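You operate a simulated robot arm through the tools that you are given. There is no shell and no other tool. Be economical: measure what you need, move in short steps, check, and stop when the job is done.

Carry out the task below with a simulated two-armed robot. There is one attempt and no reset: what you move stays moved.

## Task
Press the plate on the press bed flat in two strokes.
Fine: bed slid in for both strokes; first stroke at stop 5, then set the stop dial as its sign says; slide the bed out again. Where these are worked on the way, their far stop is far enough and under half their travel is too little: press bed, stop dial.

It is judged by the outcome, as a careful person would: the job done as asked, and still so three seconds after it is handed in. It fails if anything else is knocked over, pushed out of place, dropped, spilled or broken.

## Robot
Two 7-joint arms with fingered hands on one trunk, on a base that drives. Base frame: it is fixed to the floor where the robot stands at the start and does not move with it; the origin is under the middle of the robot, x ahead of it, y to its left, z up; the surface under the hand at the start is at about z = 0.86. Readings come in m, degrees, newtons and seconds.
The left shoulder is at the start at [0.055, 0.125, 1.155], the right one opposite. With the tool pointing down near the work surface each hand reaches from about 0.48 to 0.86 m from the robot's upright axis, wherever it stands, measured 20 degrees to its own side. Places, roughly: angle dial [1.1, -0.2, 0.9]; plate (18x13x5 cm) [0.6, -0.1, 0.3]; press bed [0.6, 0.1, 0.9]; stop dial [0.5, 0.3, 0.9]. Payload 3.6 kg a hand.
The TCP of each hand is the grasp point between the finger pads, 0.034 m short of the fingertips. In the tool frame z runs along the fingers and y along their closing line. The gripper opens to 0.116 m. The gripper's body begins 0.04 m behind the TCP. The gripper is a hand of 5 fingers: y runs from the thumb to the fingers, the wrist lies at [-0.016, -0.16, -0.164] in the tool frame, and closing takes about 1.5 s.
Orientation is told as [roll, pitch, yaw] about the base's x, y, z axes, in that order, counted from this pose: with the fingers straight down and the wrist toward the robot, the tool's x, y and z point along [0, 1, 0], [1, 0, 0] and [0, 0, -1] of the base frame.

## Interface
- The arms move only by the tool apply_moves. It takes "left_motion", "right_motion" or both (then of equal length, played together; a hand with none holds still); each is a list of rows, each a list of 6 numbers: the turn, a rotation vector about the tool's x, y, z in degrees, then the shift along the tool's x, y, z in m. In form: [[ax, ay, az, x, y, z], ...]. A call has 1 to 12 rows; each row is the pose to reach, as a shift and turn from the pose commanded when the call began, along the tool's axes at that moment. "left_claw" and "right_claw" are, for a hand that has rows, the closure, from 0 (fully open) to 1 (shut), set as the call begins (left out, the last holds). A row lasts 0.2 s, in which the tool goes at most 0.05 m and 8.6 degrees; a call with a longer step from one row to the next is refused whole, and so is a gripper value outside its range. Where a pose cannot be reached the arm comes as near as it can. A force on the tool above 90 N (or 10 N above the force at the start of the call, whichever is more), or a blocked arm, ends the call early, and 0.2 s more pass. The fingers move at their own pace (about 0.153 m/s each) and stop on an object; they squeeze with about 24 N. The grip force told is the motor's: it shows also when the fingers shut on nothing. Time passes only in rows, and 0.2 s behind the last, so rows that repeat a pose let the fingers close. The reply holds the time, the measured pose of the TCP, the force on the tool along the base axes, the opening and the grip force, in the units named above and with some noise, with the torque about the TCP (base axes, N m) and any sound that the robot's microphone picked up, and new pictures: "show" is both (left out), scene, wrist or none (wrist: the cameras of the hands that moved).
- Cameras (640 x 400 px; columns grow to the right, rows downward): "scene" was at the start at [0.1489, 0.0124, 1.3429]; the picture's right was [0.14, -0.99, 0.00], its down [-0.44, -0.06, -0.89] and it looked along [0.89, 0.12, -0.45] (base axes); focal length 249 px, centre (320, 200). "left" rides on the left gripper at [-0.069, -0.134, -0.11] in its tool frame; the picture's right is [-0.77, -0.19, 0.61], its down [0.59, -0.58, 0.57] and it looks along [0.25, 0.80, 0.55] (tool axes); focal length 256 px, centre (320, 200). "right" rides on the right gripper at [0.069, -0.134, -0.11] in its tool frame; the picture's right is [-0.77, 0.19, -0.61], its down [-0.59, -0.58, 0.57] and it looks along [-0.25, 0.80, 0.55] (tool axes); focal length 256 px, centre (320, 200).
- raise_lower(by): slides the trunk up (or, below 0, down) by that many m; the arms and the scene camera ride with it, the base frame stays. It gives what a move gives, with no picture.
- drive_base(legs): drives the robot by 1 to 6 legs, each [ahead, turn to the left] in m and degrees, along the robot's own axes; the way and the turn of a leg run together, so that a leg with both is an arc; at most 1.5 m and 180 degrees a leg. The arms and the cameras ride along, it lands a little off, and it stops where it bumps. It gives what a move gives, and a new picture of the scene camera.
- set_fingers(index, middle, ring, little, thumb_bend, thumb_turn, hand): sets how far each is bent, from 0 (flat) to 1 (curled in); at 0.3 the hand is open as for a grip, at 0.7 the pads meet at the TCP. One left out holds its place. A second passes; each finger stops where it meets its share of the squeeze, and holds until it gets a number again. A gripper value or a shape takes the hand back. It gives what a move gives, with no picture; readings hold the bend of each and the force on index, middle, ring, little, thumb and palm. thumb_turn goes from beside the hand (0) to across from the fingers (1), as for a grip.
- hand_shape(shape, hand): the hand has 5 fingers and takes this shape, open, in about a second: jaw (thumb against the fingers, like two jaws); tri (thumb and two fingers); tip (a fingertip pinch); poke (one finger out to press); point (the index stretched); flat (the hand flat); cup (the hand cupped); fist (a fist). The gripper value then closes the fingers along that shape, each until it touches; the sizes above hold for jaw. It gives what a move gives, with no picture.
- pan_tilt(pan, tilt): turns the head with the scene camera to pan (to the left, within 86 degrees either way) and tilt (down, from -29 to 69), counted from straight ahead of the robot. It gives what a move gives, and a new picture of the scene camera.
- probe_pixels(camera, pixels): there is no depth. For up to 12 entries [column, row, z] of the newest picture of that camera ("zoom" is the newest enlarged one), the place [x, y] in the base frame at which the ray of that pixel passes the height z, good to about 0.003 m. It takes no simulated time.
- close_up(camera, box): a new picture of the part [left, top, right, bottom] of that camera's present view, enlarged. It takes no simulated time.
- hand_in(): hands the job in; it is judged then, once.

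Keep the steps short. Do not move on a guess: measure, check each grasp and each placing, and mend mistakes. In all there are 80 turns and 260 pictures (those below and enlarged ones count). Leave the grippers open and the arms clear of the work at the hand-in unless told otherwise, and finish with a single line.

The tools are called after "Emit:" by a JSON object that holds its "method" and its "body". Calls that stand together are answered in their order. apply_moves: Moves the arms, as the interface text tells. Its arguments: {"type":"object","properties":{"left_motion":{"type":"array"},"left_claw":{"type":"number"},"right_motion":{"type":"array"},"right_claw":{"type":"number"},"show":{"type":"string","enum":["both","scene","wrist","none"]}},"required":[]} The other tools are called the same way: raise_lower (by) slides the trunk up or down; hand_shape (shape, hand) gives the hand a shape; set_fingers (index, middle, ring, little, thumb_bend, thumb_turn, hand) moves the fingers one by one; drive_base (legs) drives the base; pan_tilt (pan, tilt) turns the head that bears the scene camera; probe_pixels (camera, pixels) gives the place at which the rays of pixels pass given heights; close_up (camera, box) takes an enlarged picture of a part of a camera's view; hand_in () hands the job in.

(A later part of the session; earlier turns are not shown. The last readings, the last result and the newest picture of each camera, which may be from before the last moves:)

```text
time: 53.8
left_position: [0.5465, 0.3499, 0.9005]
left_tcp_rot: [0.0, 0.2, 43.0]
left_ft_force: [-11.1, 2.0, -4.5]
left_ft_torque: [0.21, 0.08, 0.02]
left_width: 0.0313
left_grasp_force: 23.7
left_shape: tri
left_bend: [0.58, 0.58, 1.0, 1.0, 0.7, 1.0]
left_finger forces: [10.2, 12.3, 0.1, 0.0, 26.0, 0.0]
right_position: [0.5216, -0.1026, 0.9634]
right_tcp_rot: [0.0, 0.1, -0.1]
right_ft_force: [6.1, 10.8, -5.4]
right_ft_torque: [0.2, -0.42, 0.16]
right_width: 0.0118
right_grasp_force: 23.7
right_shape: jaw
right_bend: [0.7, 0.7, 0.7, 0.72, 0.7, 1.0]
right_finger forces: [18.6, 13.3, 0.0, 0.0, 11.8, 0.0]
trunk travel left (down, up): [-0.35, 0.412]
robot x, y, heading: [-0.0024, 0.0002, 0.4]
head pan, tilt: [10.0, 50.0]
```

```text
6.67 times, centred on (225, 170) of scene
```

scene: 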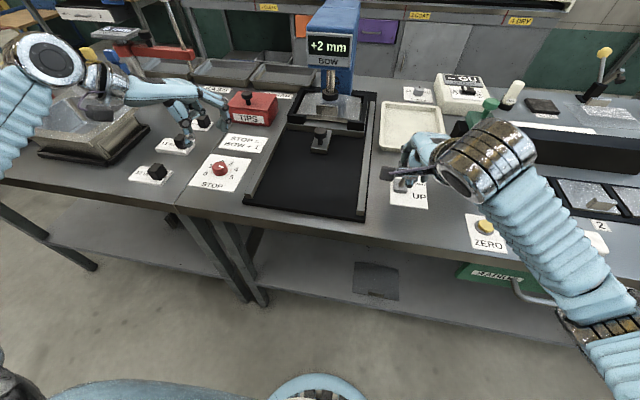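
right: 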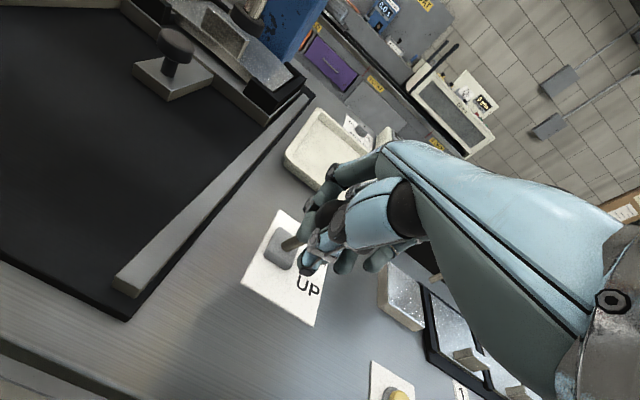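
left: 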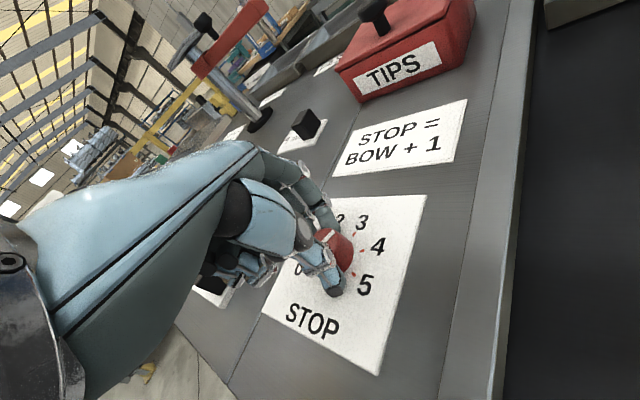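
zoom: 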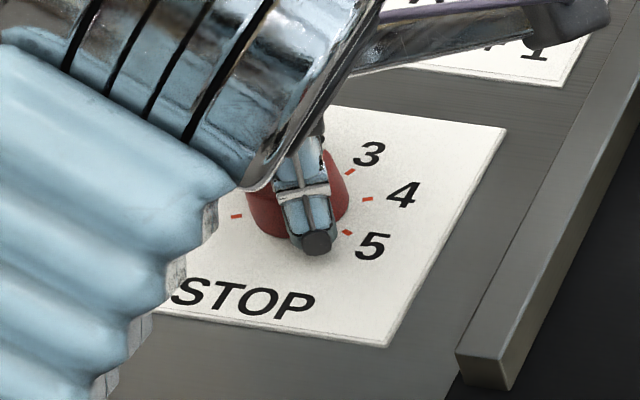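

Release, lift and read the dial.

Emit:
{"method": "apply_moves", "body": {"left_motion": [[0, 0, 0, 0, 0, 0], [0, 0, 0, 0, 0, 0], [0, 0, 0, 0, 0, 0], [0, 0, 0, 0, 0, 0], [0, 0, 0, 0, 0, 0], [0, 0, 0, 0, 0, -0.03], [0, 0, 0, 0, 0, -0.06], [0, 0, 0, 0, 0, -0.1]], "left_claw": 0.42, "show": "scene"}}

Emit:
{"method": "close_up", "body": {"camera": "scene", "box": [185, 140, 265, 200]}}

Emit:
{"method": "close_up", "body": {"camera": "left", "box": [320, 235, 440, 355]}}

```text
time: 55.6
left_position: [0.5462, 0.348, 1.0004]
left_tcp_rot: [0.1, 0.3, 42.9]
left_ft_force: [-0.6, -0.2, 0.5]
left_ft_torque: [0.0, -0.02, 0.0]
left_width: 0.0669
left_grasp_force: 0.0
left_shape: tri
left_bend: [0.41, 0.42, 0.98, 0.98, 0.61, 0.99]
left_finger forces: [0.0, 0.1, 0.0, 0.0, 0.1, 0.0]
right_position: [0.5221, -0.1036, 0.9639]
right_tcp_rot: [0.0, 0.1, -0.1]
right_ft_force: [4.6, 13.4, -3.6]
right_ft_torque: [0.19, -0.41, 0.19]
right_width: 0.0118
right_grasp_force: 23.9
right_shape: jaw
right_bend: [0.7, 0.7, 0.7, 0.72, 0.7, 1.0]
right_finger forces: [20.6, 13.0, 0.1, 0.0, 11.8, 0.1]
trunk travel left (down, up): [-0.35, 0.412]
robot x, y, heading: [-0.0026, 0.0007, 0.2]
head pan, tilt: [10.0, 50.0]
```

scene: 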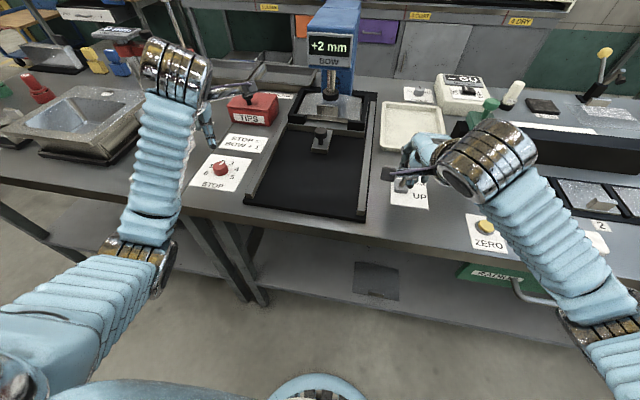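

```text
6.67 times, centred on (225, 170) of scene
```

zoom: 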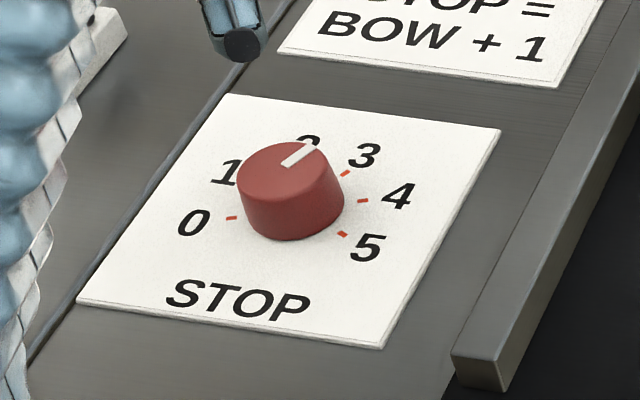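

```text
3.33 times, centred on (380, 295) of left
```

zoom: 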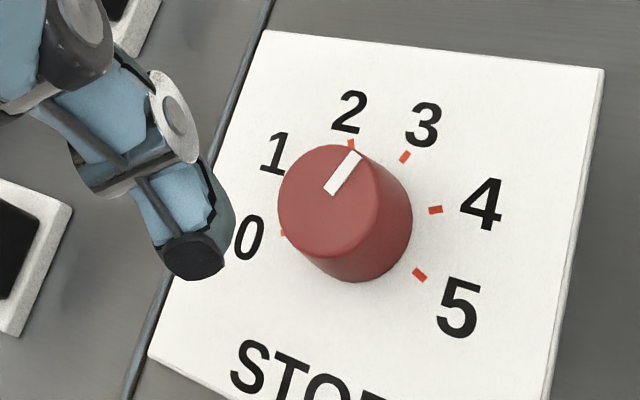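

I want the pointer angle more precisely, so I'll take tighter close-ups.

Emit:
{"method": "close_up", "body": {"camera": "scene", "box": [205, 152, 237, 182]}}

Emit:
{"method": "close_up", "body": {"camera": "left", "box": [355, 265, 425, 335]}}

```text
13.33 times, centred on (221, 167) of scene
```

zoom: 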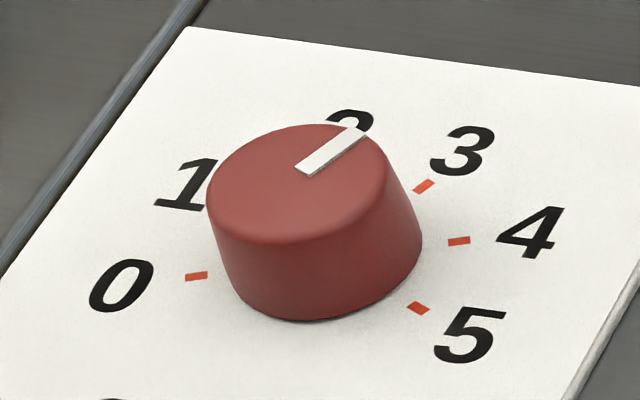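

```text
5.71 times, centred on (390, 300) of left
```

zoom: 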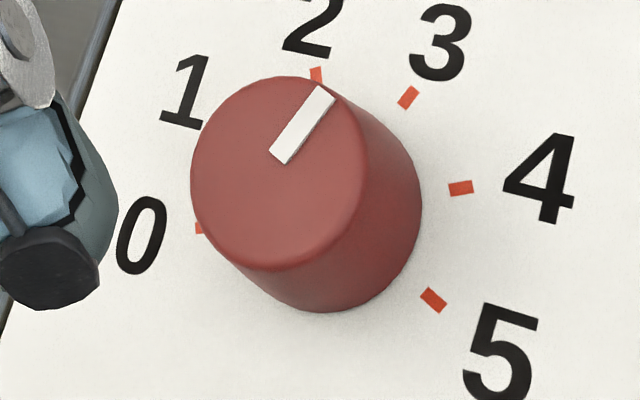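

By fitting the ticks in both views the mark lies at about 24.5°, and tick 3 is at 21.5°, so the dial is on 3. Now the second stroke: lever to DOWN.

Emit:
{"method": "apply_moves", "body": {"right_motion": [[0, 0, 0, 0, 0.012, -0.003], [0, 0, 0, 0, 0.024, -0.006], [0, 0, 0, 0, 0.036, -0.008], [0, 0, 0, 0, 0.046, -0.009], [0, 0, 0, 0, 0.056, -0.008], [0, 0, 0, 0, 0.066, -0.006], [0, 0, 0, 0, 0.076, -0.003], [0, 0, 0, 0, 0.085, 0]], "show": "scene"}}

Emit:
{"method": "close_up", "body": {"camera": "scene", "box": [260, 20, 440, 220]}}

Emit:
{"method": "apply_moves", "body": {"right_motion": [[0, 0, 0, 0, -0.01, -0.002], [0, 0, 0, 0, -0.02, -0.006], [0, 0, 0, 0, -0.03, -0.008], [0, 0, 0, 0, -0.04, -0.009], [0, 0, 0, 0, -0.05, -0.008], [0, 0, 0, 0, -0.06, -0.006], [0, 0, 0, 0, -0.07, -0.003], [0, 0, 0, 0, -0.08, 0], [0, 0, 0, 0, -0.085, 0.001]], "show": "both"}}

Emit:
{"method": "close_up", "body": {"camera": "scene", "box": [260, 20, 440, 220]}}

```text
time: 57.4
left_position: [0.5406, 0.3481, 1.004]
left_tcp_rot: [-0.1, -0.2, 42.9]
left_ft_force: [-0.5, 1.0, 0.2]
left_ft_torque: [0.03, -0.02, -0.02]
left_width: 0.0669
left_grasp_force: 0.1
left_shape: tri
left_bend: [0.41, 0.42, 0.98, 0.98, 0.61, 0.99]
left_finger forces: [0.0, 0.0, 0.0, 0.0, 0.0, 0.0]
right_position: [0.5968, -0.1003, 0.9601]
right_tcp_rot: [0.0, 1.5, 0.5]
right_ft_force: [-59.7, 16.0, -17.5]
right_ft_torque: [1.29, 4.53, -0.69]
right_width: 0.0061
right_grasp_force: 24.3
right_shape: jaw
right_bend: [0.75, 0.72, 0.7, 0.72, 0.7, 1.0]
right_finger forces: [199.7, 172.5, 0.1, 0.0, 3.5, 0.0]
trunk travel left (down, up): [-0.35, 0.412]
robot x, y, heading: [-0.0075, -0.0013, 0.1]
head pan, tilt: [10.0, 50.0]
```

scene: 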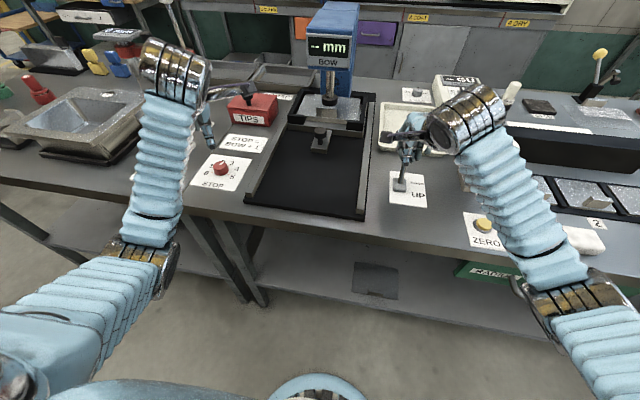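

```text
2.00 times, centred on (350, 120) of scene
```

zoom: 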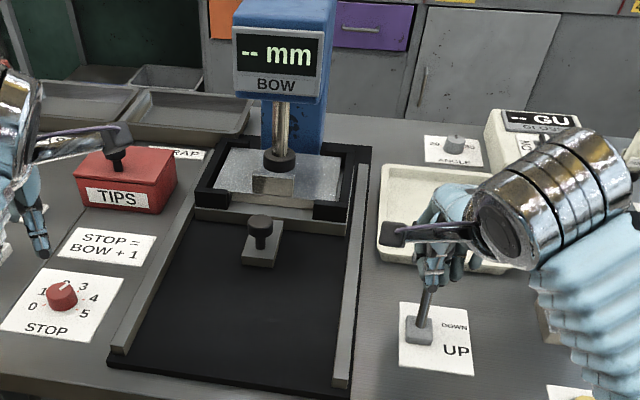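

```text
time: 59.4
left_position: [0.5469, 0.3483, 1.0012]
left_tcp_rot: [0.1, 0.1, 42.8]
left_ft_force: [0.8, 0.0, -0.6]
left_ft_torque: [0.0, 0.01, 0.03]
left_width: 0.067
left_grasp_force: 0.1
left_shape: tri
left_bend: [0.41, 0.42, 0.98, 0.98, 0.61, 0.99]
left_finger forces: [0.1, 0.0, 0.0, 0.0, 0.0, 0.0]
right_position: [0.5238, -0.103, 0.964]
right_tcp_rot: [0.0, -0.1, -0.1]
right_ft_force: [7.9, 9.6, -3.8]
right_ft_torque: [0.08, -0.6, 0.14]
right_width: 0.0115
right_grasp_force: 24.4
right_shape: jaw
right_bend: [0.7, 0.7, 0.7, 0.72, 0.7, 1.0]
right_finger forces: [17.8, 14.1, 0.0, 0.0, 12.6, 0.1]
trunk travel left (down, up): [-0.35, 0.412]
robot x, y, heading: [-0.005, -0.0024, 0.5]
head pan, tilt: [10.0, 50.0]
```

scene: 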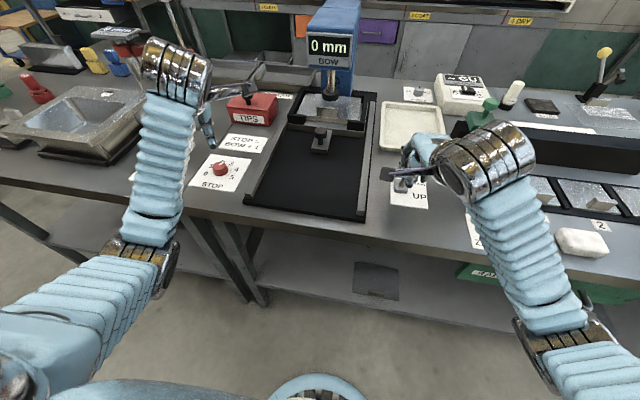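
right: 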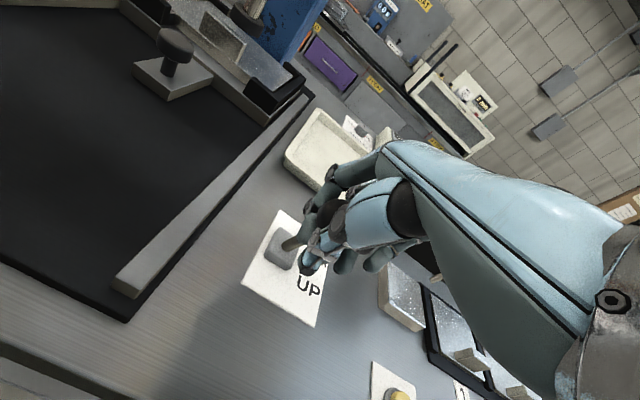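

```text
2.00 times, centred on (350, 120) of scene
```

zoom: 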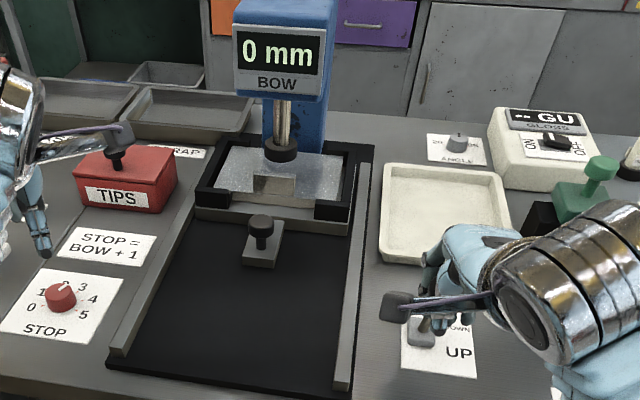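

BOW reads 0 mm: the plate is flat. I'll release the lever and lift the right hand, while the left lifts and turns back straight.

Emit:
{"method": "apply_moves", "body": {"right_motion": [[0, 0, 0, 0, 0, 0], [0, 0, 0, 0, 0, 0], [0, 0, 0, 0, 0, 0], [0, 0, 0, 0, 0, 0], [0, 0, 0, 0, 0, 0], [0, 0, 0, 0, 0, -0.03], [0, 0, 0, 0, 0, -0.07], [0, 0, 0, 0, 0, -0.11], [0, 0, 0, 0, -0.02, -0.15], [0, 0, 0, 0, -0.03, -0.19], [0, 0, 0, 0, -0.035, -0.23]], "left_motion": [[0, 0, 0, 0, 0, -0.03], [0, 0, 0, 0, 0, -0.06], [0, 0, 8, 0, 0, -0.06], [0, 0, 16, 0, 0, -0.06], [0, 0, 24, 0, 0, -0.06], [0, 0, 32, 0, 0, -0.06], [0, 0, 40, 0, 0, -0.06], [0, 0, 43, 0, 0, -0.06], [0, 0, 43, 0, 0, -0.06], [0, 0, 43, 0, 0, -0.06], [0, 0, 43, 0, 0, -0.06]], "right_claw": 0.3, "show": "scene"}}

Emit:
{"method": "hand_shape", "body": {"shape": "jaw", "hand": "left"}}

Emit:
{"method": "close_up", "body": {"camera": "scene", "box": [260, 20, 440, 220]}}

```text
time: 61.8
left_position: [0.5452, 0.347, 1.0609]
left_tcp_rot: [0.0, 0.2, -0.2]
left_ft_force: [0.7, -0.1, 0.3]
left_ft_torque: [0.01, 0.0, 0.01]
left_width: 0.0672
left_grasp_force: 0.1
left_shape: tri
left_bend: [0.41, 0.42, 0.98, 0.98, 0.61, 0.99]
left_finger forces: [0.0, 0.0, 0.1, 0.0, 0.0, 0.0]
right_position: [0.4856, -0.1063, 1.1932]
right_tcp_rot: [0.0, 0.0, -0.1]
right_ft_force: [-0.4, 0.0, 0.2]
right_ft_torque: [0.0, 0.0, -0.01]
right_width: 0.0808
right_grasp_force: 0.1
right_shape: jaw
right_bend: [0.35, 0.37, 0.52, 0.52, 0.55, 0.99]
right_finger forces: [0.0, 0.0, 0.0, 0.0, 0.0, 0.1]
trunk travel left (down, up): [-0.35, 0.412]
robot x, y, heading: [-0.0018, -0.0024, 0.2]
head pan, tilt: [10.0, 50.0]
```

scene: 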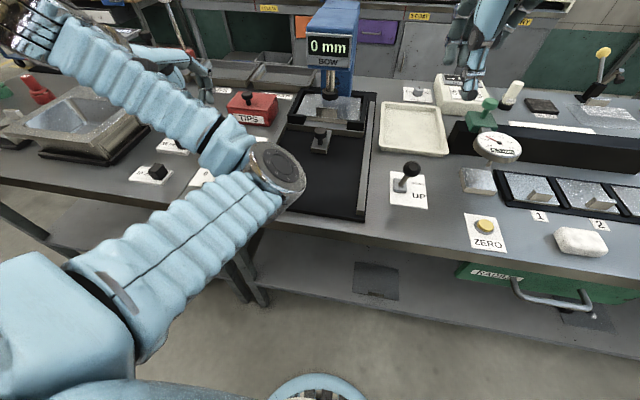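

```text
time: 62.7
left_position: [0.5457, 0.347, 1.0616]
left_tcp_rot: [0.1, 0.0, 0.0]
left_ft_force: [0.3, -0.8, -0.8]
left_ft_torque: [0.0, 0.02, 0.03]
left_width: 0.1158
left_grasp_force: 0.0
left_shape: jaw
left_bend: [0.3, 0.3, 0.3, 0.3, 0.3, 0.97]
left_finger forces: [0.0, 0.0, 0.1, 0.1, 0.1, 0.0]
right_position: [0.4866, -0.1053, 1.1918]
right_tcp_rot: [0.0, 0.2, -0.1]
right_ft_force: [-0.3, -0.2, 0.9]
right_ft_torque: [0.0, 0.03, 0.02]
right_width: 0.081
right_grasp_force: 0.2
right_shape: jaw
right_bend: [0.35, 0.37, 0.52, 0.52, 0.55, 0.99]
right_finger forces: [0.2, 0.0, 0.0, 0.0, 0.0, 0.0]
trunk travel left (down, up): [-0.35, 0.412]
robot x, y, heading: [-0.0009, -0.0001, 0.4]
head pan, tilt: [10.0, 50.0]
```

```text
2.00 times, centred on (350, 120) of scene
```

zoom: 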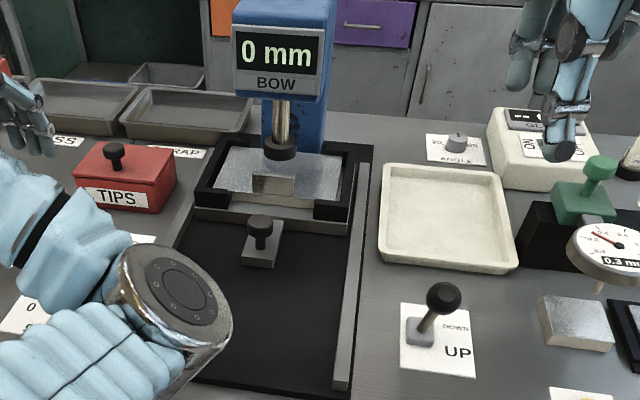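

The ram is up and the knob is at about (320,132). The left elbow now sits inboard, so I'll watch it. Measuring the knob.

Emit:
{"method": "probe_pixels", "body": {"camera": "scene", "pixels": [[320, 131, 0.92], [320, 131, 0.925]]}}

Emit:
{"method": "apply_moves", "body": {"left_motion": [[0, 0, 0, -0.045, 0, -0.01], [0, 0, 0, -0.09, 0, -0.01], [0, 0, 0, -0.135, 0.01, -0.01], [0, 0, 0, -0.18, 0.03, -0.01], [0, 0, 0, -0.22, 0.05, -0.01], [0, 0, 0, -0.236, 0.08, -0.01], [0, 0, 0, -0.236, 0.1, -0.01], [0, 0, 0, -0.236, 0.1, -0.01]], "left_claw": 0.42, "show": "both"}}

```text
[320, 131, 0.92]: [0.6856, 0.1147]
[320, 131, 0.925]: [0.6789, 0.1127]
```

```text
time: 64.5
left_position: [0.6441, 0.1122, 1.0733]
left_tcp_rot: [0.1, 0.1, -0.2]
left_ft_force: [-0.4, 0.3, 0.4]
left_ft_torque: [0.0, -0.01, 0.03]
left_width: 0.0679
left_grasp_force: 0.1
left_shape: jaw
left_bend: [0.37, 0.41, 0.58, 0.57, 0.6, 0.99]
left_finger forces: [0.0, 0.0, 0.0, 0.0, 0.1, 0.0]
right_position: [0.4873, -0.107, 1.1915]
right_tcp_rot: [0.2, 0.1, -0.2]
right_ft_force: [0.0, 0.0, 0.2]
right_ft_torque: [-0.01, 0.0, 0.0]
right_width: 0.081
right_grasp_force: 0.0
right_shape: jaw
right_bend: [0.35, 0.37, 0.52, 0.52, 0.55, 0.99]
right_finger forces: [0.0, 0.0, 0.1, 0.1, 0.1, 0.0]
trunk travel left (down, up): [-0.35, 0.412]
robot x, y, heading: [-0.0011, 0.0022, 0.3]
head pan, tilt: [10.0, 50.0]
```

scene: 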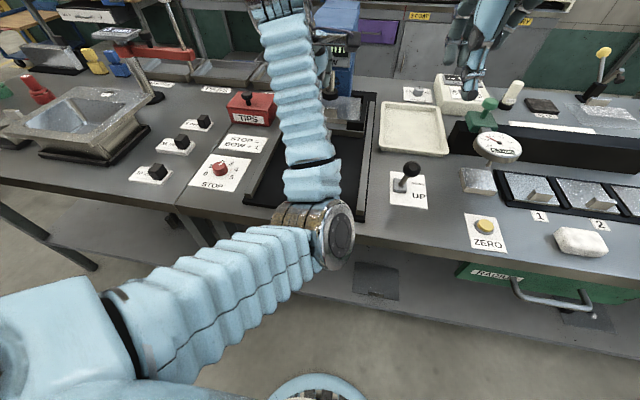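
left: 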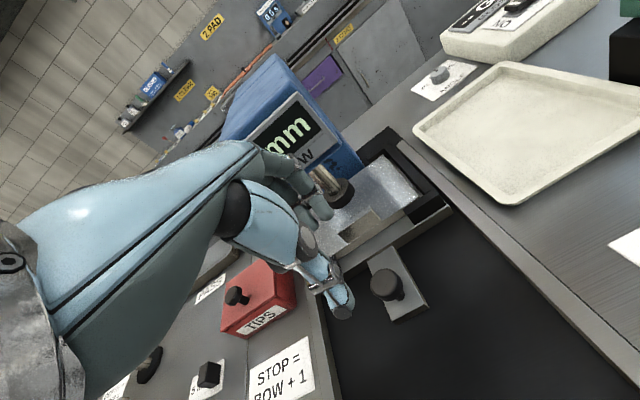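

The elbow hangs rather low near the bench edge. I'll raise the trunk 10 cm so the forearm stays clear when the hand goes down.

Emit:
{"method": "probe_pixels", "body": {"camera": "left", "pixels": [[386, 284, 0.915], [386, 284, 0.92], [386, 284, 0.925]]}}

Emit:
{"method": "raise_lower", "body": {"by": 0.1}}

Emit:
{"method": "apply_moves", "body": {"left_motion": [[0, 0, 0, 0, 0.01, 0.03], [0, 0, 0, 0, 0.02, 0.06], [0, 0, 0, 0, 0.03, 0.09], [0, 0, 0, 0, 0.038, 0.12], [0, 0, 0, 0, 0.04, 0.14], [0, 0, 0, 0, 0.04, 0.16], [0, 0, 0, 0, 0.04, 0.16]], "show": "both"}}

```text
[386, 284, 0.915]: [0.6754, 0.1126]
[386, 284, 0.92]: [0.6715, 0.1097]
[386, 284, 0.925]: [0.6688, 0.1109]
```

```text
time: 65.9
left_position: [0.646, 0.1124, 1.1707]
left_tcp_rot: [-0.1, 0.1, 0.0]
left_ft_force: [0.5, 0.3, -0.2]
left_ft_torque: [0.05, 0.0, 0.03]
left_width: 0.0678
left_grasp_force: 0.1
left_shape: jaw
left_bend: [0.37, 0.41, 0.58, 0.57, 0.6, 0.99]
left_finger forces: [0.1, 0.0, 0.0, 0.1, 0.0, 0.0]
right_position: [0.4882, -0.1034, 1.2927]
right_tcp_rot: [0.1, 0.1, -0.1]
right_ft_force: [0.7, 0.0, 0.1]
right_ft_torque: [0.04, 0.03, -0.02]
right_width: 0.0808
right_grasp_force: 0.1
right_shape: jaw
right_bend: [0.35, 0.37, 0.52, 0.52, 0.55, 0.99]
right_finger forces: [0.0, 0.1, 0.0, 0.1, 0.1, 0.0]
trunk travel left (down, up): [-0.45, 0.312]
robot x, y, heading: [0.0026, 0.0037, 0.1]
head pan, tilt: [10.0, 50.0]
```

```text
time: 67.5
left_position: [0.685, 0.1101, 1.0114]
left_tcp_rot: [0.1, 0.2, -0.1]
left_ft_force: [0.1, 0.5, 0.7]
left_ft_torque: [0.03, -0.01, 0.03]
left_width: 0.0679
left_grasp_force: 0.1
left_shape: jaw
left_bend: [0.37, 0.41, 0.58, 0.57, 0.6, 0.99]
left_finger forces: [0.0, 0.0, 0.0, 0.0, 0.0, 0.0]
right_position: [0.4865, -0.104, 1.2935]
right_tcp_rot: [-0.1, 0.1, -0.1]
right_ft_force: [0.1, 0.5, 0.1]
right_ft_torque: [-0.01, 0.0, 0.01]
right_width: 0.0809
right_grasp_force: 0.1
right_shape: jaw
right_bend: [0.35, 0.37, 0.52, 0.52, 0.55, 0.99]
right_finger forces: [0.0, 0.1, 0.0, 0.0, 0.1, 0.0]
trunk travel left (down, up): [-0.45, 0.312]
robot x, y, heading: [-0.0036, 0.0021, 0.0]
head pan, tilt: [10.0, 50.0]
```

scene: 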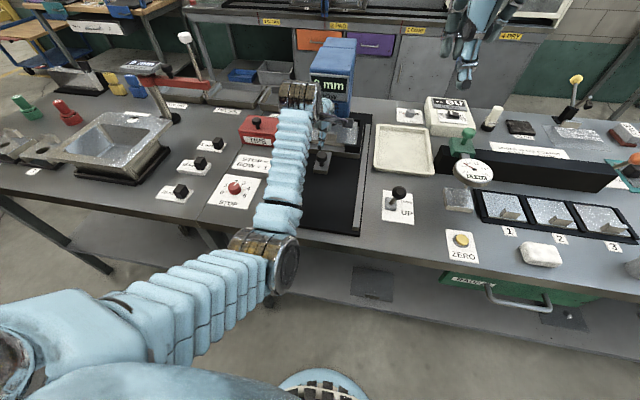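
left: 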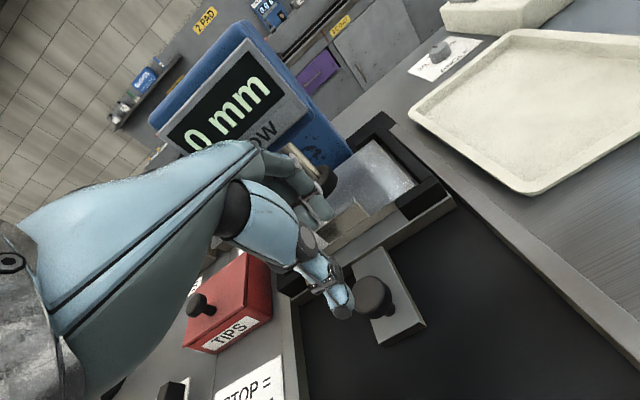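

Emit:
{"method": "probe_pixels", "body": {"camera": "left", "pixels": [[372, 296, 0.91], [372, 296, 0.92], [372, 296, 0.925]]}}

Emit:
{"method": "probe_pixels", "body": {"camera": "scene", "pixels": [[321, 155, 0.92], [321, 155, 0.925]]}}

Emit:
{"method": "close_up", "body": {"camera": "left", "box": [300, 180, 460, 360]}}

Emit:
{"method": "close_up", "body": {"camera": "scene", "box": [260, 60, 380, 200]}}

```text
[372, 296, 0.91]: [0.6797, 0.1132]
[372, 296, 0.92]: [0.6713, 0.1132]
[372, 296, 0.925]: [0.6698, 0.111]
```

```text
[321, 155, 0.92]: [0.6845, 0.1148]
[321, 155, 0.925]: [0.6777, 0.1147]
```

```text
2.22 times, centred on (380, 270) of left
```

zoom: 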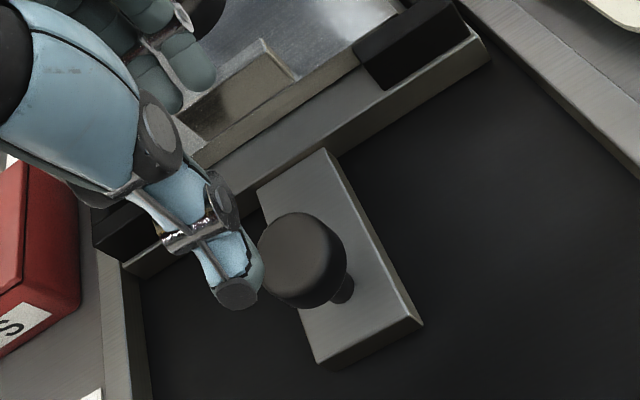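

```text
2.86 times, centred on (320, 130) of scene
```

zoom: 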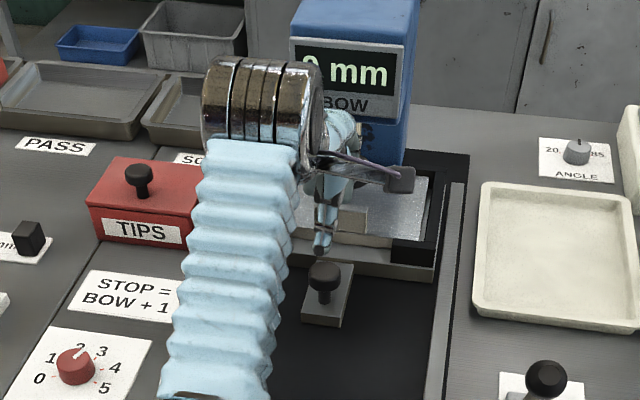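

The knob is at about (0.677, 0.1125). I'll shift 8 mm back, go down to z=0.928 and grip.

Emit:
{"method": "apply_moves", "body": {"left_motion": [[0, 0, 0, 0.002, -0.008, 0.02], [0, 0, 0, 0.002, -0.008, 0.04], [0, 0, 0, 0.002, -0.008, 0.06], [0, 0, 0, 0.002, -0.008, 0.083], [0, 0, 0, 0.002, -0.008, 0.083]], "show": "none"}}

Emit:
{"method": "apply_moves", "body": {"left_motion": [[0, 0, 0, 0, 0, 0], [0, 0, 0, 0, 0, 0], [0, 0, 0, 0, 0, 0], [0, 0, 0, 0, 0, 0], [0, 0, 0, 0, 0, 0], [0, 0, 0, 0, 0, 0]], "left_claw": 1, "show": "both"}}

```text
time: 68.7
left_position: [0.6768, 0.1132, 0.9284]
left_tcp_rot: [0.1, 0.1, -0.1]
left_ft_force: [-0.3, 0.3, -0.6]
left_ft_torque: [0.01, -0.01, 0.0]
left_width: 0.0678
left_grasp_force: 0.1
left_shape: jaw
left_bend: [0.37, 0.41, 0.58, 0.57, 0.6, 0.99]
left_finger forces: [0.0, 0.0, 0.1, 0.1, 0.2, 0.1]
right_position: [0.4875, -0.1043, 1.2925]
right_tcp_rot: [0.0, 0.1, -0.2]
right_ft_force: [0.6, -0.6, -0.2]
right_ft_torque: [0.01, -0.01, -0.01]
right_width: 0.0811
right_grasp_force: 0.0
right_shape: jaw
right_bend: [0.35, 0.37, 0.52, 0.52, 0.55, 0.99]
right_finger forces: [0.0, 0.0, 0.0, 0.0, 0.0, 0.0]
trunk travel left (down, up): [-0.45, 0.312]
robot x, y, heading: [-0.0041, -0.0, 0.4]
head pan, tilt: [10.0, 50.0]
```

```text
time: 70.1
left_position: [0.677, 0.1127, 0.9284]
left_tcp_rot: [0.2, 0.1, -0.1]
left_ft_force: [-6.9, 0.7, -3.8]
left_ft_torque: [0.17, -0.48, -0.01]
left_width: 0.0239
left_grasp_force: 24.0
left_shape: jaw
left_bend: [0.7, 0.7, 0.69, 0.73, 0.63, 0.99]
left_finger forces: [12.6, 12.9, 0.0, 0.1, 26.5, 0.1]
right_position: [0.4864, -0.1034, 1.294]
right_tcp_rot: [0.0, 0.0, 0.0]
right_ft_force: [0.6, -0.8, 0.6]
right_ft_torque: [-0.02, 0.02, -0.03]
right_width: 0.0808
right_grasp_force: 0.1
right_shape: jaw
right_bend: [0.35, 0.37, 0.52, 0.52, 0.55, 0.99]
right_finger forces: [0.0, 0.1, 0.0, 0.1, 0.0, 0.0]
trunk travel left (down, up): [-0.45, 0.312]
robot x, y, heading: [-0.0014, 0.0003, 0.4]
head pan, tilt: [10.0, 50.0]
```

scene: 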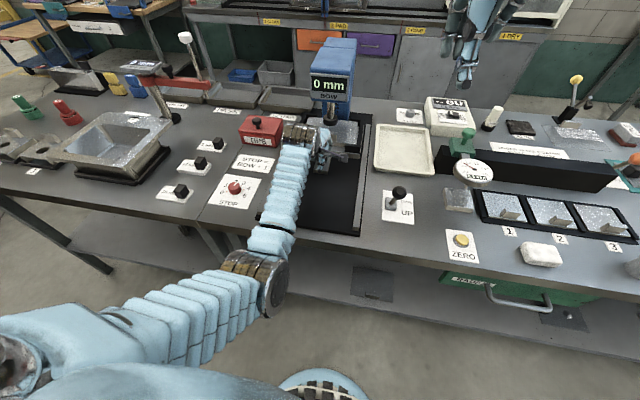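
left: 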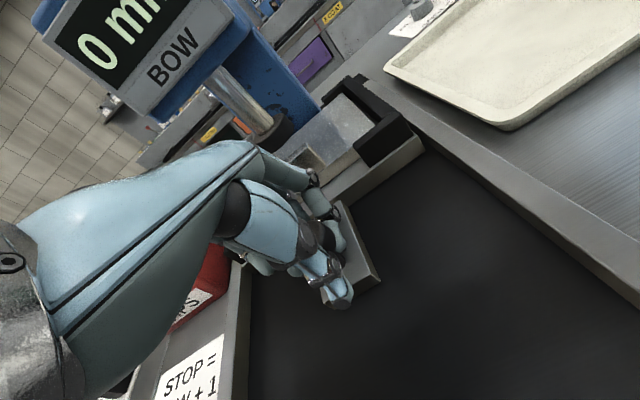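

The knob is gripped (12.6/12.9/26.5 N). I'll slide the bed out, following the rail's slight slope.

Emit:
{"method": "apply_moves", "body": {"left_motion": [[0, 0, 0, 0.0002, -0.012, 0], [0, 0, 0, 0.0003, -0.026, 0], [0, 0, 0, 0.0005, -0.042, 0], [0, 0, 0, 0.0007, -0.058, 0], [0, 0, 0, 0.0009, -0.074, 0], [0, 0, 0, 0.001, -0.09, 0], [0, 0, 0, 0.0012, -0.1, 0]], "show": "both"}}

```text
time: 71.7
left_position: [0.5766, 0.1143, 0.9291]
left_tcp_rot: [0.0, 0.0, -0.2]
left_ft_force: [0.0, -0.3, -2.9]
left_ft_torque: [0.14, -0.67, 0.03]
left_width: 0.0227
left_grasp_force: 24.0
left_shape: jaw
left_bend: [0.7, 0.7, 0.69, 0.73, 0.64, 0.99]
left_finger forces: [16.0, 15.3, 0.1, 0.0, 22.4, 0.1]
right_position: [0.4874, -0.1047, 1.2928]
right_tcp_rot: [0.0, 0.0, -0.1]
right_ft_force: [0.6, 0.2, 0.0]
right_ft_torque: [-0.02, -0.01, -0.01]
right_width: 0.081
right_grasp_force: 0.1
right_shape: jaw
right_bend: [0.35, 0.37, 0.52, 0.52, 0.55, 0.99]
right_finger forces: [0.0, 0.0, 0.0, 0.1, 0.0, 0.1]
trunk travel left (down, up): [-0.45, 0.312]
robot x, y, heading: [-0.0036, -0.001, 0.2]
head pan, tilt: [10.0, 50.0]
```

scene: 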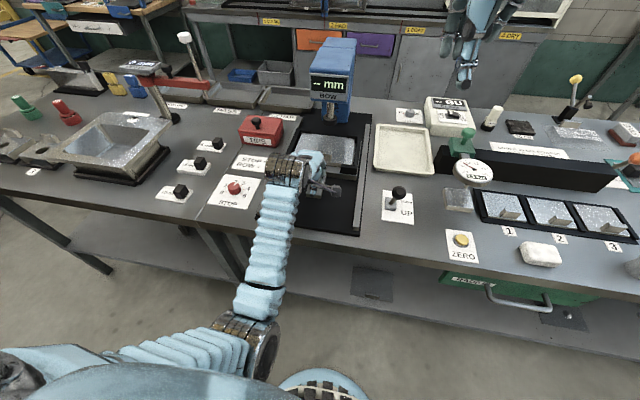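
left: 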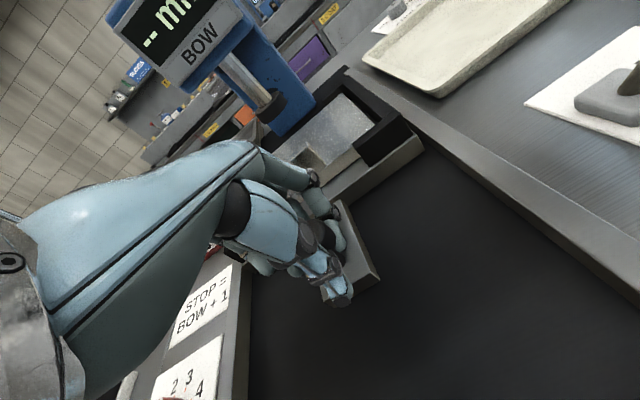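

It slides freely. I'll pull the remaining ~9 cm.

Emit:
{"method": "apply_moves", "body": {"left_motion": [[0, 0, 0, 0.0002, -0.012, 0], [0, 0, 0, 0.0003, -0.026, 0], [0, 0, 0, 0.0005, -0.042, 0], [0, 0, 0, 0.0007, -0.058, 0], [0, 0, 0, 0.0009, -0.074, 0], [0, 0, 0, 0.001, -0.086, 0], [0, 0, 0, 0.001, -0.092, 0], [0, 0, 0, 0.001, -0.096, 0]], "show": "both"}}

```text
time: 73.2
left_position: [0.5925, 0.1099, 0.9375]
left_tcp_rot: [5.2, 2.3, -2.5]
left_ft_force: [-4.2, 45.2, -79.6]
left_ft_torque: [1.14, 0.13, 0.31]
left_width: 0.0203
left_grasp_force: 23.6
left_shape: jaw
left_bend: [0.7, 0.7, 0.69, 0.73, 0.65, 1.0]
left_finger forces: [29.0, 49.4, 0.1, 0.0, 18.5, 0.0]
right_position: [0.5245, -0.0866, 1.2894]
right_tcp_rot: [2.6, 0.0, 2.2]
right_ft_force: [-3.7, -1.5, -0.9]
right_ft_torque: [0.1, -0.2, -0.02]
right_width: 0.0812
right_grasp_force: 0.0
right_shape: jaw
right_bend: [0.35, 0.37, 0.52, 0.52, 0.55, 0.99]
right_finger forces: [0.0, 0.0, 0.1, 0.1, 0.1, 0.1]
trunk travel left (down, up): [-0.45, 0.312]
robot x, y, heading: [-0.0031, 0.001, 1.8]
head pan, tilt: [10.0, 50.0]
stopped in row 7 (left hand): the force on the tool passed its limit at 92 N (the readings are from after the stop); the commanded pose is now the measured one
```

scene: 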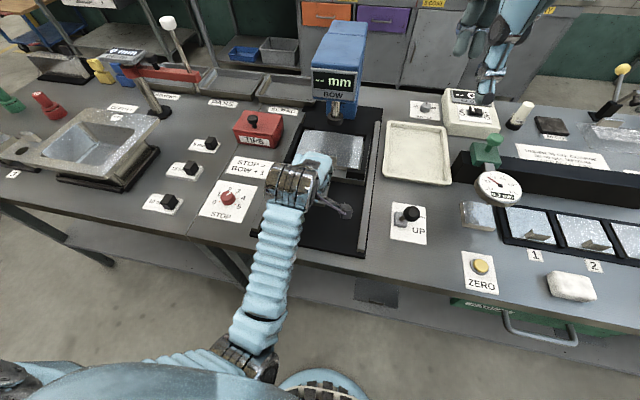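
left: 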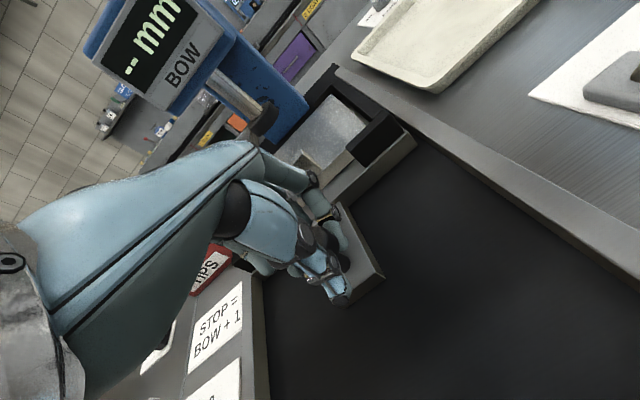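

The arm met the robot's own body: the elbow is jammed, the trunk is pushed and there is -80 N on the tool. I'll open the fingers without moving, to release the strain before anything else.

Emit:
{"method": "apply_moves", "body": {"left_motion": [[0, 0, 0, 0, 0, 0], [0, 0, 0, 0, 0, 0], [0, 0, 0, 0, 0, 0], [0, 0, 0, 0, 0, 0], [0, 0, 0, 0, 0, 0]], "left_claw": 0.42, "show": "both"}}

```text
time: 73.5
left_position: [0.612, 0.1035, 0.9291]
left_tcp_rot: [12.3, 5.6, -4.9]
left_ft_force: [-0.8, 1.8, 9.2]
left_ft_torque: [-0.02, -0.08, 0.01]
left_width: 0.0576
left_grasp_force: 0.1
left_shape: jaw
left_bend: [0.46, 0.46, 0.59, 0.59, 0.61, 0.99]
left_finger forces: [9.7, 0.0, 0.1, 0.1, 0.1, 0.0]
right_position: [0.5696, -0.0927, 1.336]
right_tcp_rot: [7.6, -8.7, 4.3]
right_ft_force: [2.1, -0.8, 0.2]
right_ft_torque: [0.07, 0.12, 0.11]
right_width: 0.0814
right_grasp_force: 0.0
right_shape: jaw
right_bend: [0.35, 0.37, 0.52, 0.52, 0.55, 0.99]
right_finger forces: [0.0, 0.0, 0.0, 0.0, 0.0, 0.0]
trunk travel left (down, up): [-0.45, 0.312]
robot x, y, heading: [0.0095, 0.0027, 1.9]
head pan, tilt: [10.0, 50.0]
stopped in row 1 (right hand): the arm was blocked; the commanded pose is now the measured one
```

scene: 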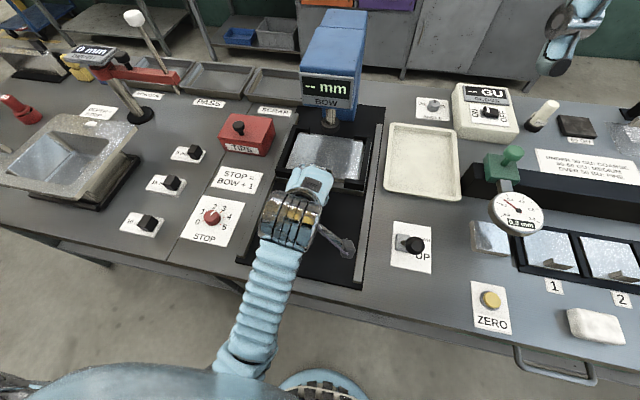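
left: 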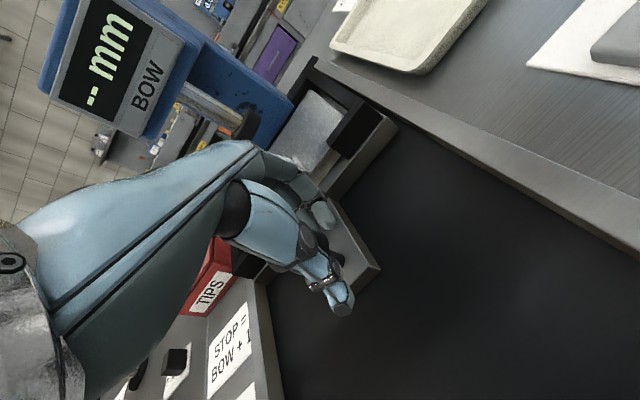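

The robot itself is leaning forward after being pulled against the knob, and the fingers are now nearly free. I'll open fully and lift the left hand off the knob so the robot can settle back.

Emit:
{"method": "apply_moves", "body": {"left_motion": [[0, 0, 0, 0, 0, -0.015], [0, 0, 0, 0, 0, -0.035], [0, 0, 0, 0, 0, -0.06], [0, 0, 0, 0, 0, -0.09]], "left_claw": 0.3, "show": "both"}}

```text
time: 73.8
left_position: [0.5407, 0.1172, 0.9494]
left_tcp_rot: [18.6, 5.3, -2.8]
left_ft_force: [-0.1, 4.0, 2.6]
left_ft_torque: [-0.44, 0.06, -0.21]
left_width: 0.0815
left_grasp_force: 0.1
left_shape: jaw
left_bend: [0.35, 0.37, 0.52, 0.52, 0.55, 0.99]
left_finger forces: [0.0, 0.0, 0.0, 0.1, 0.0, 0.0]
right_position: [0.4908, -0.1126, 1.419]
right_tcp_rot: [25.2, -19.6, 2.9]
right_ft_force: [-12.8, -31.0, 12.9]
right_ft_torque: [1.37, -0.37, 1.61]
right_width: 0.0813
right_grasp_force: 0.0
right_shape: jaw
right_bend: [0.35, 0.37, 0.52, 0.52, 0.55, 0.99]
right_finger forces: [0.0, 0.0, 0.0, 0.1, 0.0, 0.0]
trunk travel left (down, up): [-0.45, 0.312]
robot x, y, heading: [0.0131, -0.001, 0.2]
head pan, tilt: [10.0, 50.0]
stopped in row 1 (left hand): the arm was blocked; the commanded pose is now the measured one
```

scene: 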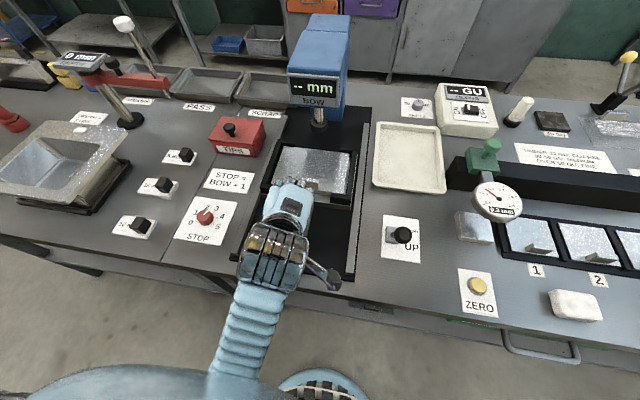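
left: 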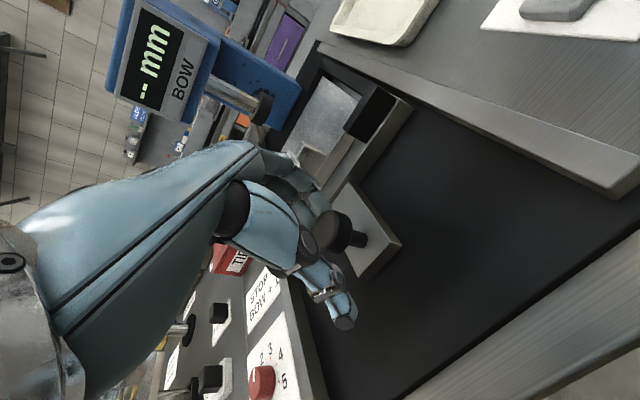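

The hand is off the knob and the robot is rocking back (heading 0.2°). I'll let a moment pass holding still, then look.

Emit:
{"method": "apply_moves", "body": {"left_motion": [[0, 0, 0, 0, 0, 0], [0, 0, 0, 0, 0, 0]], "show": "both"}}

```text
time: 74.2
left_position: [0.4432, 0.1421, 0.9579]
left_tcp_rot: [25.1, 2.6, -1.6]
left_ft_force: [0.6, -1.0, -0.5]
left_ft_torque: [0.07, 0.08, 0.03]
left_width: 0.0811
left_grasp_force: 0.1
left_shape: jaw
left_bend: [0.35, 0.37, 0.52, 0.52, 0.55, 0.99]
left_finger forces: [0.0, 0.0, 0.0, 0.0, 0.0, 0.1]
right_position: [0.3357, -0.1629, 1.46]
right_tcp_rot: [29.5, -30.5, -7.8]
right_ft_force: [0.8, -1.4, -0.7]
right_ft_torque: [0.05, 0.05, 0.11]
right_width: 0.0812
right_grasp_force: 0.1
right_shape: jaw
right_bend: [0.35, 0.37, 0.52, 0.52, 0.55, 0.99]
right_finger forces: [0.1, 0.1, 0.0, 0.0, 0.0, 0.1]
trunk travel left (down, up): [-0.45, 0.312]
robot x, y, heading: [0.0167, 0.0029, 0.7]
head pan, tilt: [10.0, 50.0]
stopped in row 1 (left hand): the arm was blocked; the commanded pose is now the measured one
```

scene: 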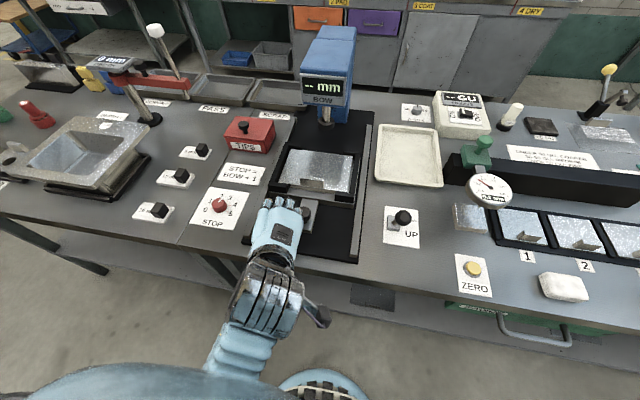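
left: 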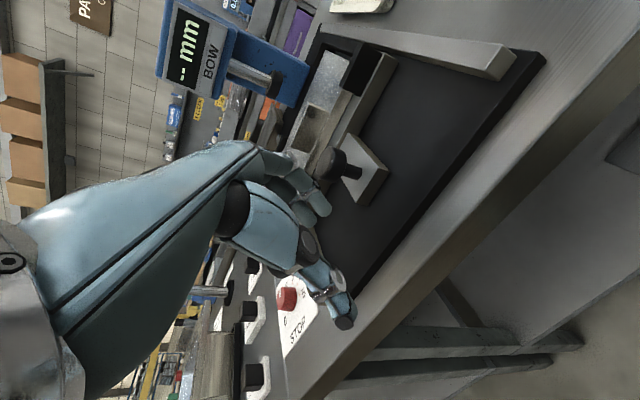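

The robot keeps settling back and the left hand has cleared the knob without touching anything. One more pause.

Emit:
{"method": "apply_moves", "body": {"left_motion": [[0, 0, 0, 0, 0, 0], [0, 0, 0, 0, 0, 0], [0, 0, 0, 0, 0, 0]], "show": "both"}}

```text
time: 74.5
left_position: [0.3015, 0.2549, 0.9651]
left_tcp_rot: [45.9, -1.2, -1.7]
left_ft_force: [36.5, -9.4, 36.0]
left_ft_torque: [-0.78, 1.43, 0.78]
left_width: 0.0814
left_grasp_force: 0.1
left_shape: jaw
left_bend: [0.36, 0.37, 0.52, 0.52, 0.55, 0.99]
left_finger forces: [0.0, 0.0, 0.1, 0.0, 0.1, 0.0]
right_position: [0.0972, -0.1331, 1.5103]
right_tcp_rot: [29.2, -48.4, 2.2]
right_ft_force: [45.8, 11.4, 20.8]
right_ft_torque: [-1.18, 2.61, 1.12]
right_width: 0.0812
right_grasp_force: 0.2
right_shape: jaw
right_bend: [0.36, 0.37, 0.52, 0.52, 0.55, 0.99]
right_finger forces: [0.1, 0.0, 0.1, 0.0, 0.1, 0.0]
trunk travel left (down, up): [-0.45, 0.312]
robot x, y, heading: [0.0161, 0.0028, -0.3]
head pan, tilt: [10.0, 50.0]
stopped in row 1 (left hand): the arm was blocked; the commanded pose is now the measured one
```

scene: 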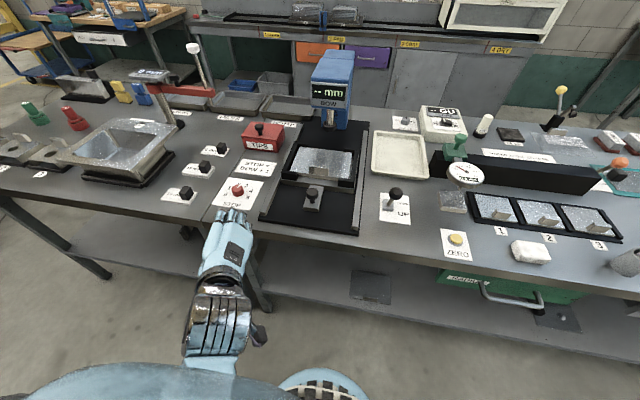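
left: 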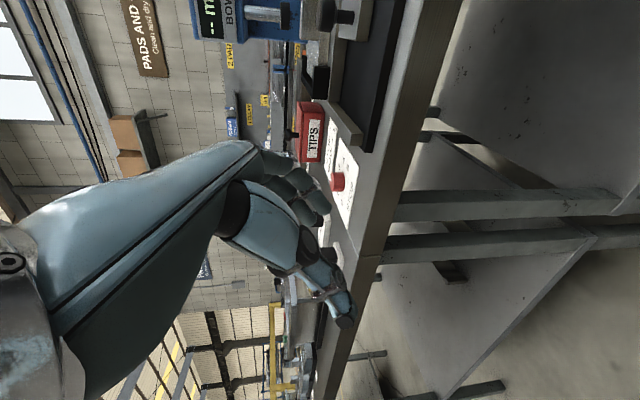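

The trunk is level again and the arms are still swinging to rest, clear of the bench. I'll hold on.

Emit:
{"method": "apply_moves", "body": {"left_motion": [[0, 0, 0, 0, 0, 0], [0, 0, 0, 0, 0, 0], [0, 0, 0, 0, 0, 0]], "show": "none"}}

Emit:
{"method": "pan_tilt", "body": {"pan": 10, "tilt": 45}}

```text
time: 74.8
left_position: [0.2111, 0.306, 0.8686]
left_tcp_rot: [56.5, 22.3, -0.4]
left_ft_force: [-3.9, 0.6, -1.7]
left_ft_torque: [0.0, -0.19, -0.11]
left_width: 0.0813
left_grasp_force: 0.0
left_shape: jaw
left_bend: [0.35, 0.37, 0.52, 0.52, 0.55, 0.99]
left_finger forces: [0.0, 0.1, 0.1, 0.1, 0.0, 0.1]
right_position: [0.1532, -0.1297, 1.5156]
right_tcp_rot: [29.5, -47.8, 7.7]
right_ft_force: [0.0, -0.7, 0.5]
right_ft_torque: [-0.04, 0.01, 0.03]
right_width: 0.0811
right_grasp_force: 0.1
right_shape: jaw
right_bend: [0.35, 0.37, 0.52, 0.52, 0.55, 0.99]
right_finger forces: [0.1, 0.1, 0.0, 0.1, 0.0, 0.0]
trunk travel left (down, up): [-0.45, 0.312]
robot x, y, heading: [0.0108, 0.0015, 1.2]
head pan, tilt: [10.0, 50.0]
stopped in row 1 (left hand): the arm was blocked; the commanded pose is now the measured one
```

```text
time: 75.5
left_position: [0.3677, 0.2501, 0.9069]
left_tcp_rot: [46.7, 10.2, -3.6]
left_ft_force: [1.4, -2.5, 0.6]
left_ft_torque: [0.1, 0.08, 0.1]
left_width: 0.0813
left_grasp_force: 0.1
left_shape: jaw
left_bend: [0.35, 0.37, 0.52, 0.52, 0.55, 0.99]
left_finger forces: [0.1, 0.0, 0.0, 0.0, 0.0, 0.1]
right_position: [0.2906, -0.139, 1.4849]
right_tcp_rot: [30.7, -40.4, -0.7]
right_ft_force: [-4.2, -2.0, 2.3]
right_ft_torque: [-0.03, -0.05, -0.12]
right_width: 0.0811
right_grasp_force: 0.1
right_shape: jaw
right_bend: [0.35, 0.37, 0.52, 0.52, 0.55, 0.99]
right_finger forces: [0.0, 0.0, 0.0, 0.0, 0.0, 0.0]
trunk travel left (down, up): [-0.45, 0.312]
robot x, y, heading: [0.0142, 0.0001, 1.4]
head pan, tilt: [10.0, 45.0]
```

scene: 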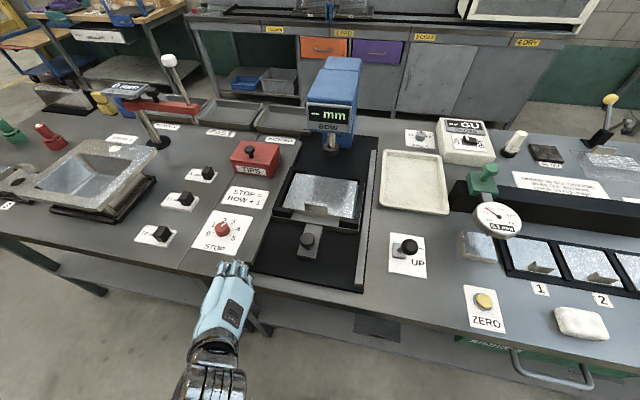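

The body is still rocking with the left elbow crowded against it. I'll move the left hand up and outward (along tool +x, which is now up-left) to bring the elbow away from the body.

Emit:
{"method": "apply_moves", "body": {"left_motion": [[0, 0, 0, 0.02, -0.01, 0], [0, 0, 0, 0.04, -0.01, 0], [0, 0, 0, 0.065, -0.01, 0], [0, 0, 0, 0.09, -0.01, 0], [0, 0, 0, 0.115, -0.01, 0], [0, 0, 0, 0.14, -0.01, 0], [0, 0, 0, 0.16, -0.01, 0], [0, 0, 0, 0.18, -0.01, 0]], "show": "scene"}}

```text
time: 75.8
left_position: [0.3043, 0.2338, 0.9109]
left_tcp_rot: [46.2, 5.6, -7.4]
left_ft_force: [9.8, -16.2, 4.4]
left_ft_torque: [0.67, 0.45, 0.41]
left_width: 0.0814
left_grasp_force: 0.2
left_shape: jaw
left_bend: [0.36, 0.37, 0.52, 0.52, 0.55, 0.99]
left_finger forces: [0.0, 0.1, 0.0, 0.0, 0.0, 0.0]
left hand out of reach, approached as far as the arm can: row 1
right_position: [0.1139, -0.1125, 1.512]
right_tcp_rot: [27.7, -51.2, 8.6]
right_ft_force: [-1.9, 1.4, -0.8]
right_ft_torque: [0.02, -0.22, -0.13]
right_width: 0.0811
right_grasp_force: 0.0
right_shape: jaw
right_bend: [0.34, 0.37, 0.52, 0.52, 0.55, 0.99]
right_finger forces: [0.1, 0.1, 0.1, 0.1, 0.0, 0.0]
trunk travel left (down, up): [-0.45, 0.312]
robot x, y, heading: [0.018, -0.0037, 1.5]
head pan, tilt: [10.0, 45.0]
stopped in row 1 (left hand): the arm was blocked; the commanded pose is now the measured one
```

scene: 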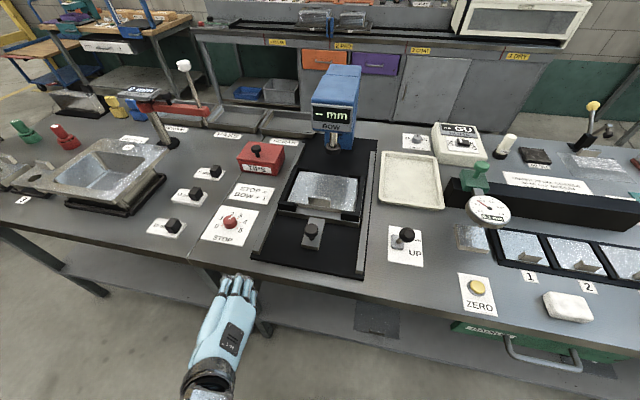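

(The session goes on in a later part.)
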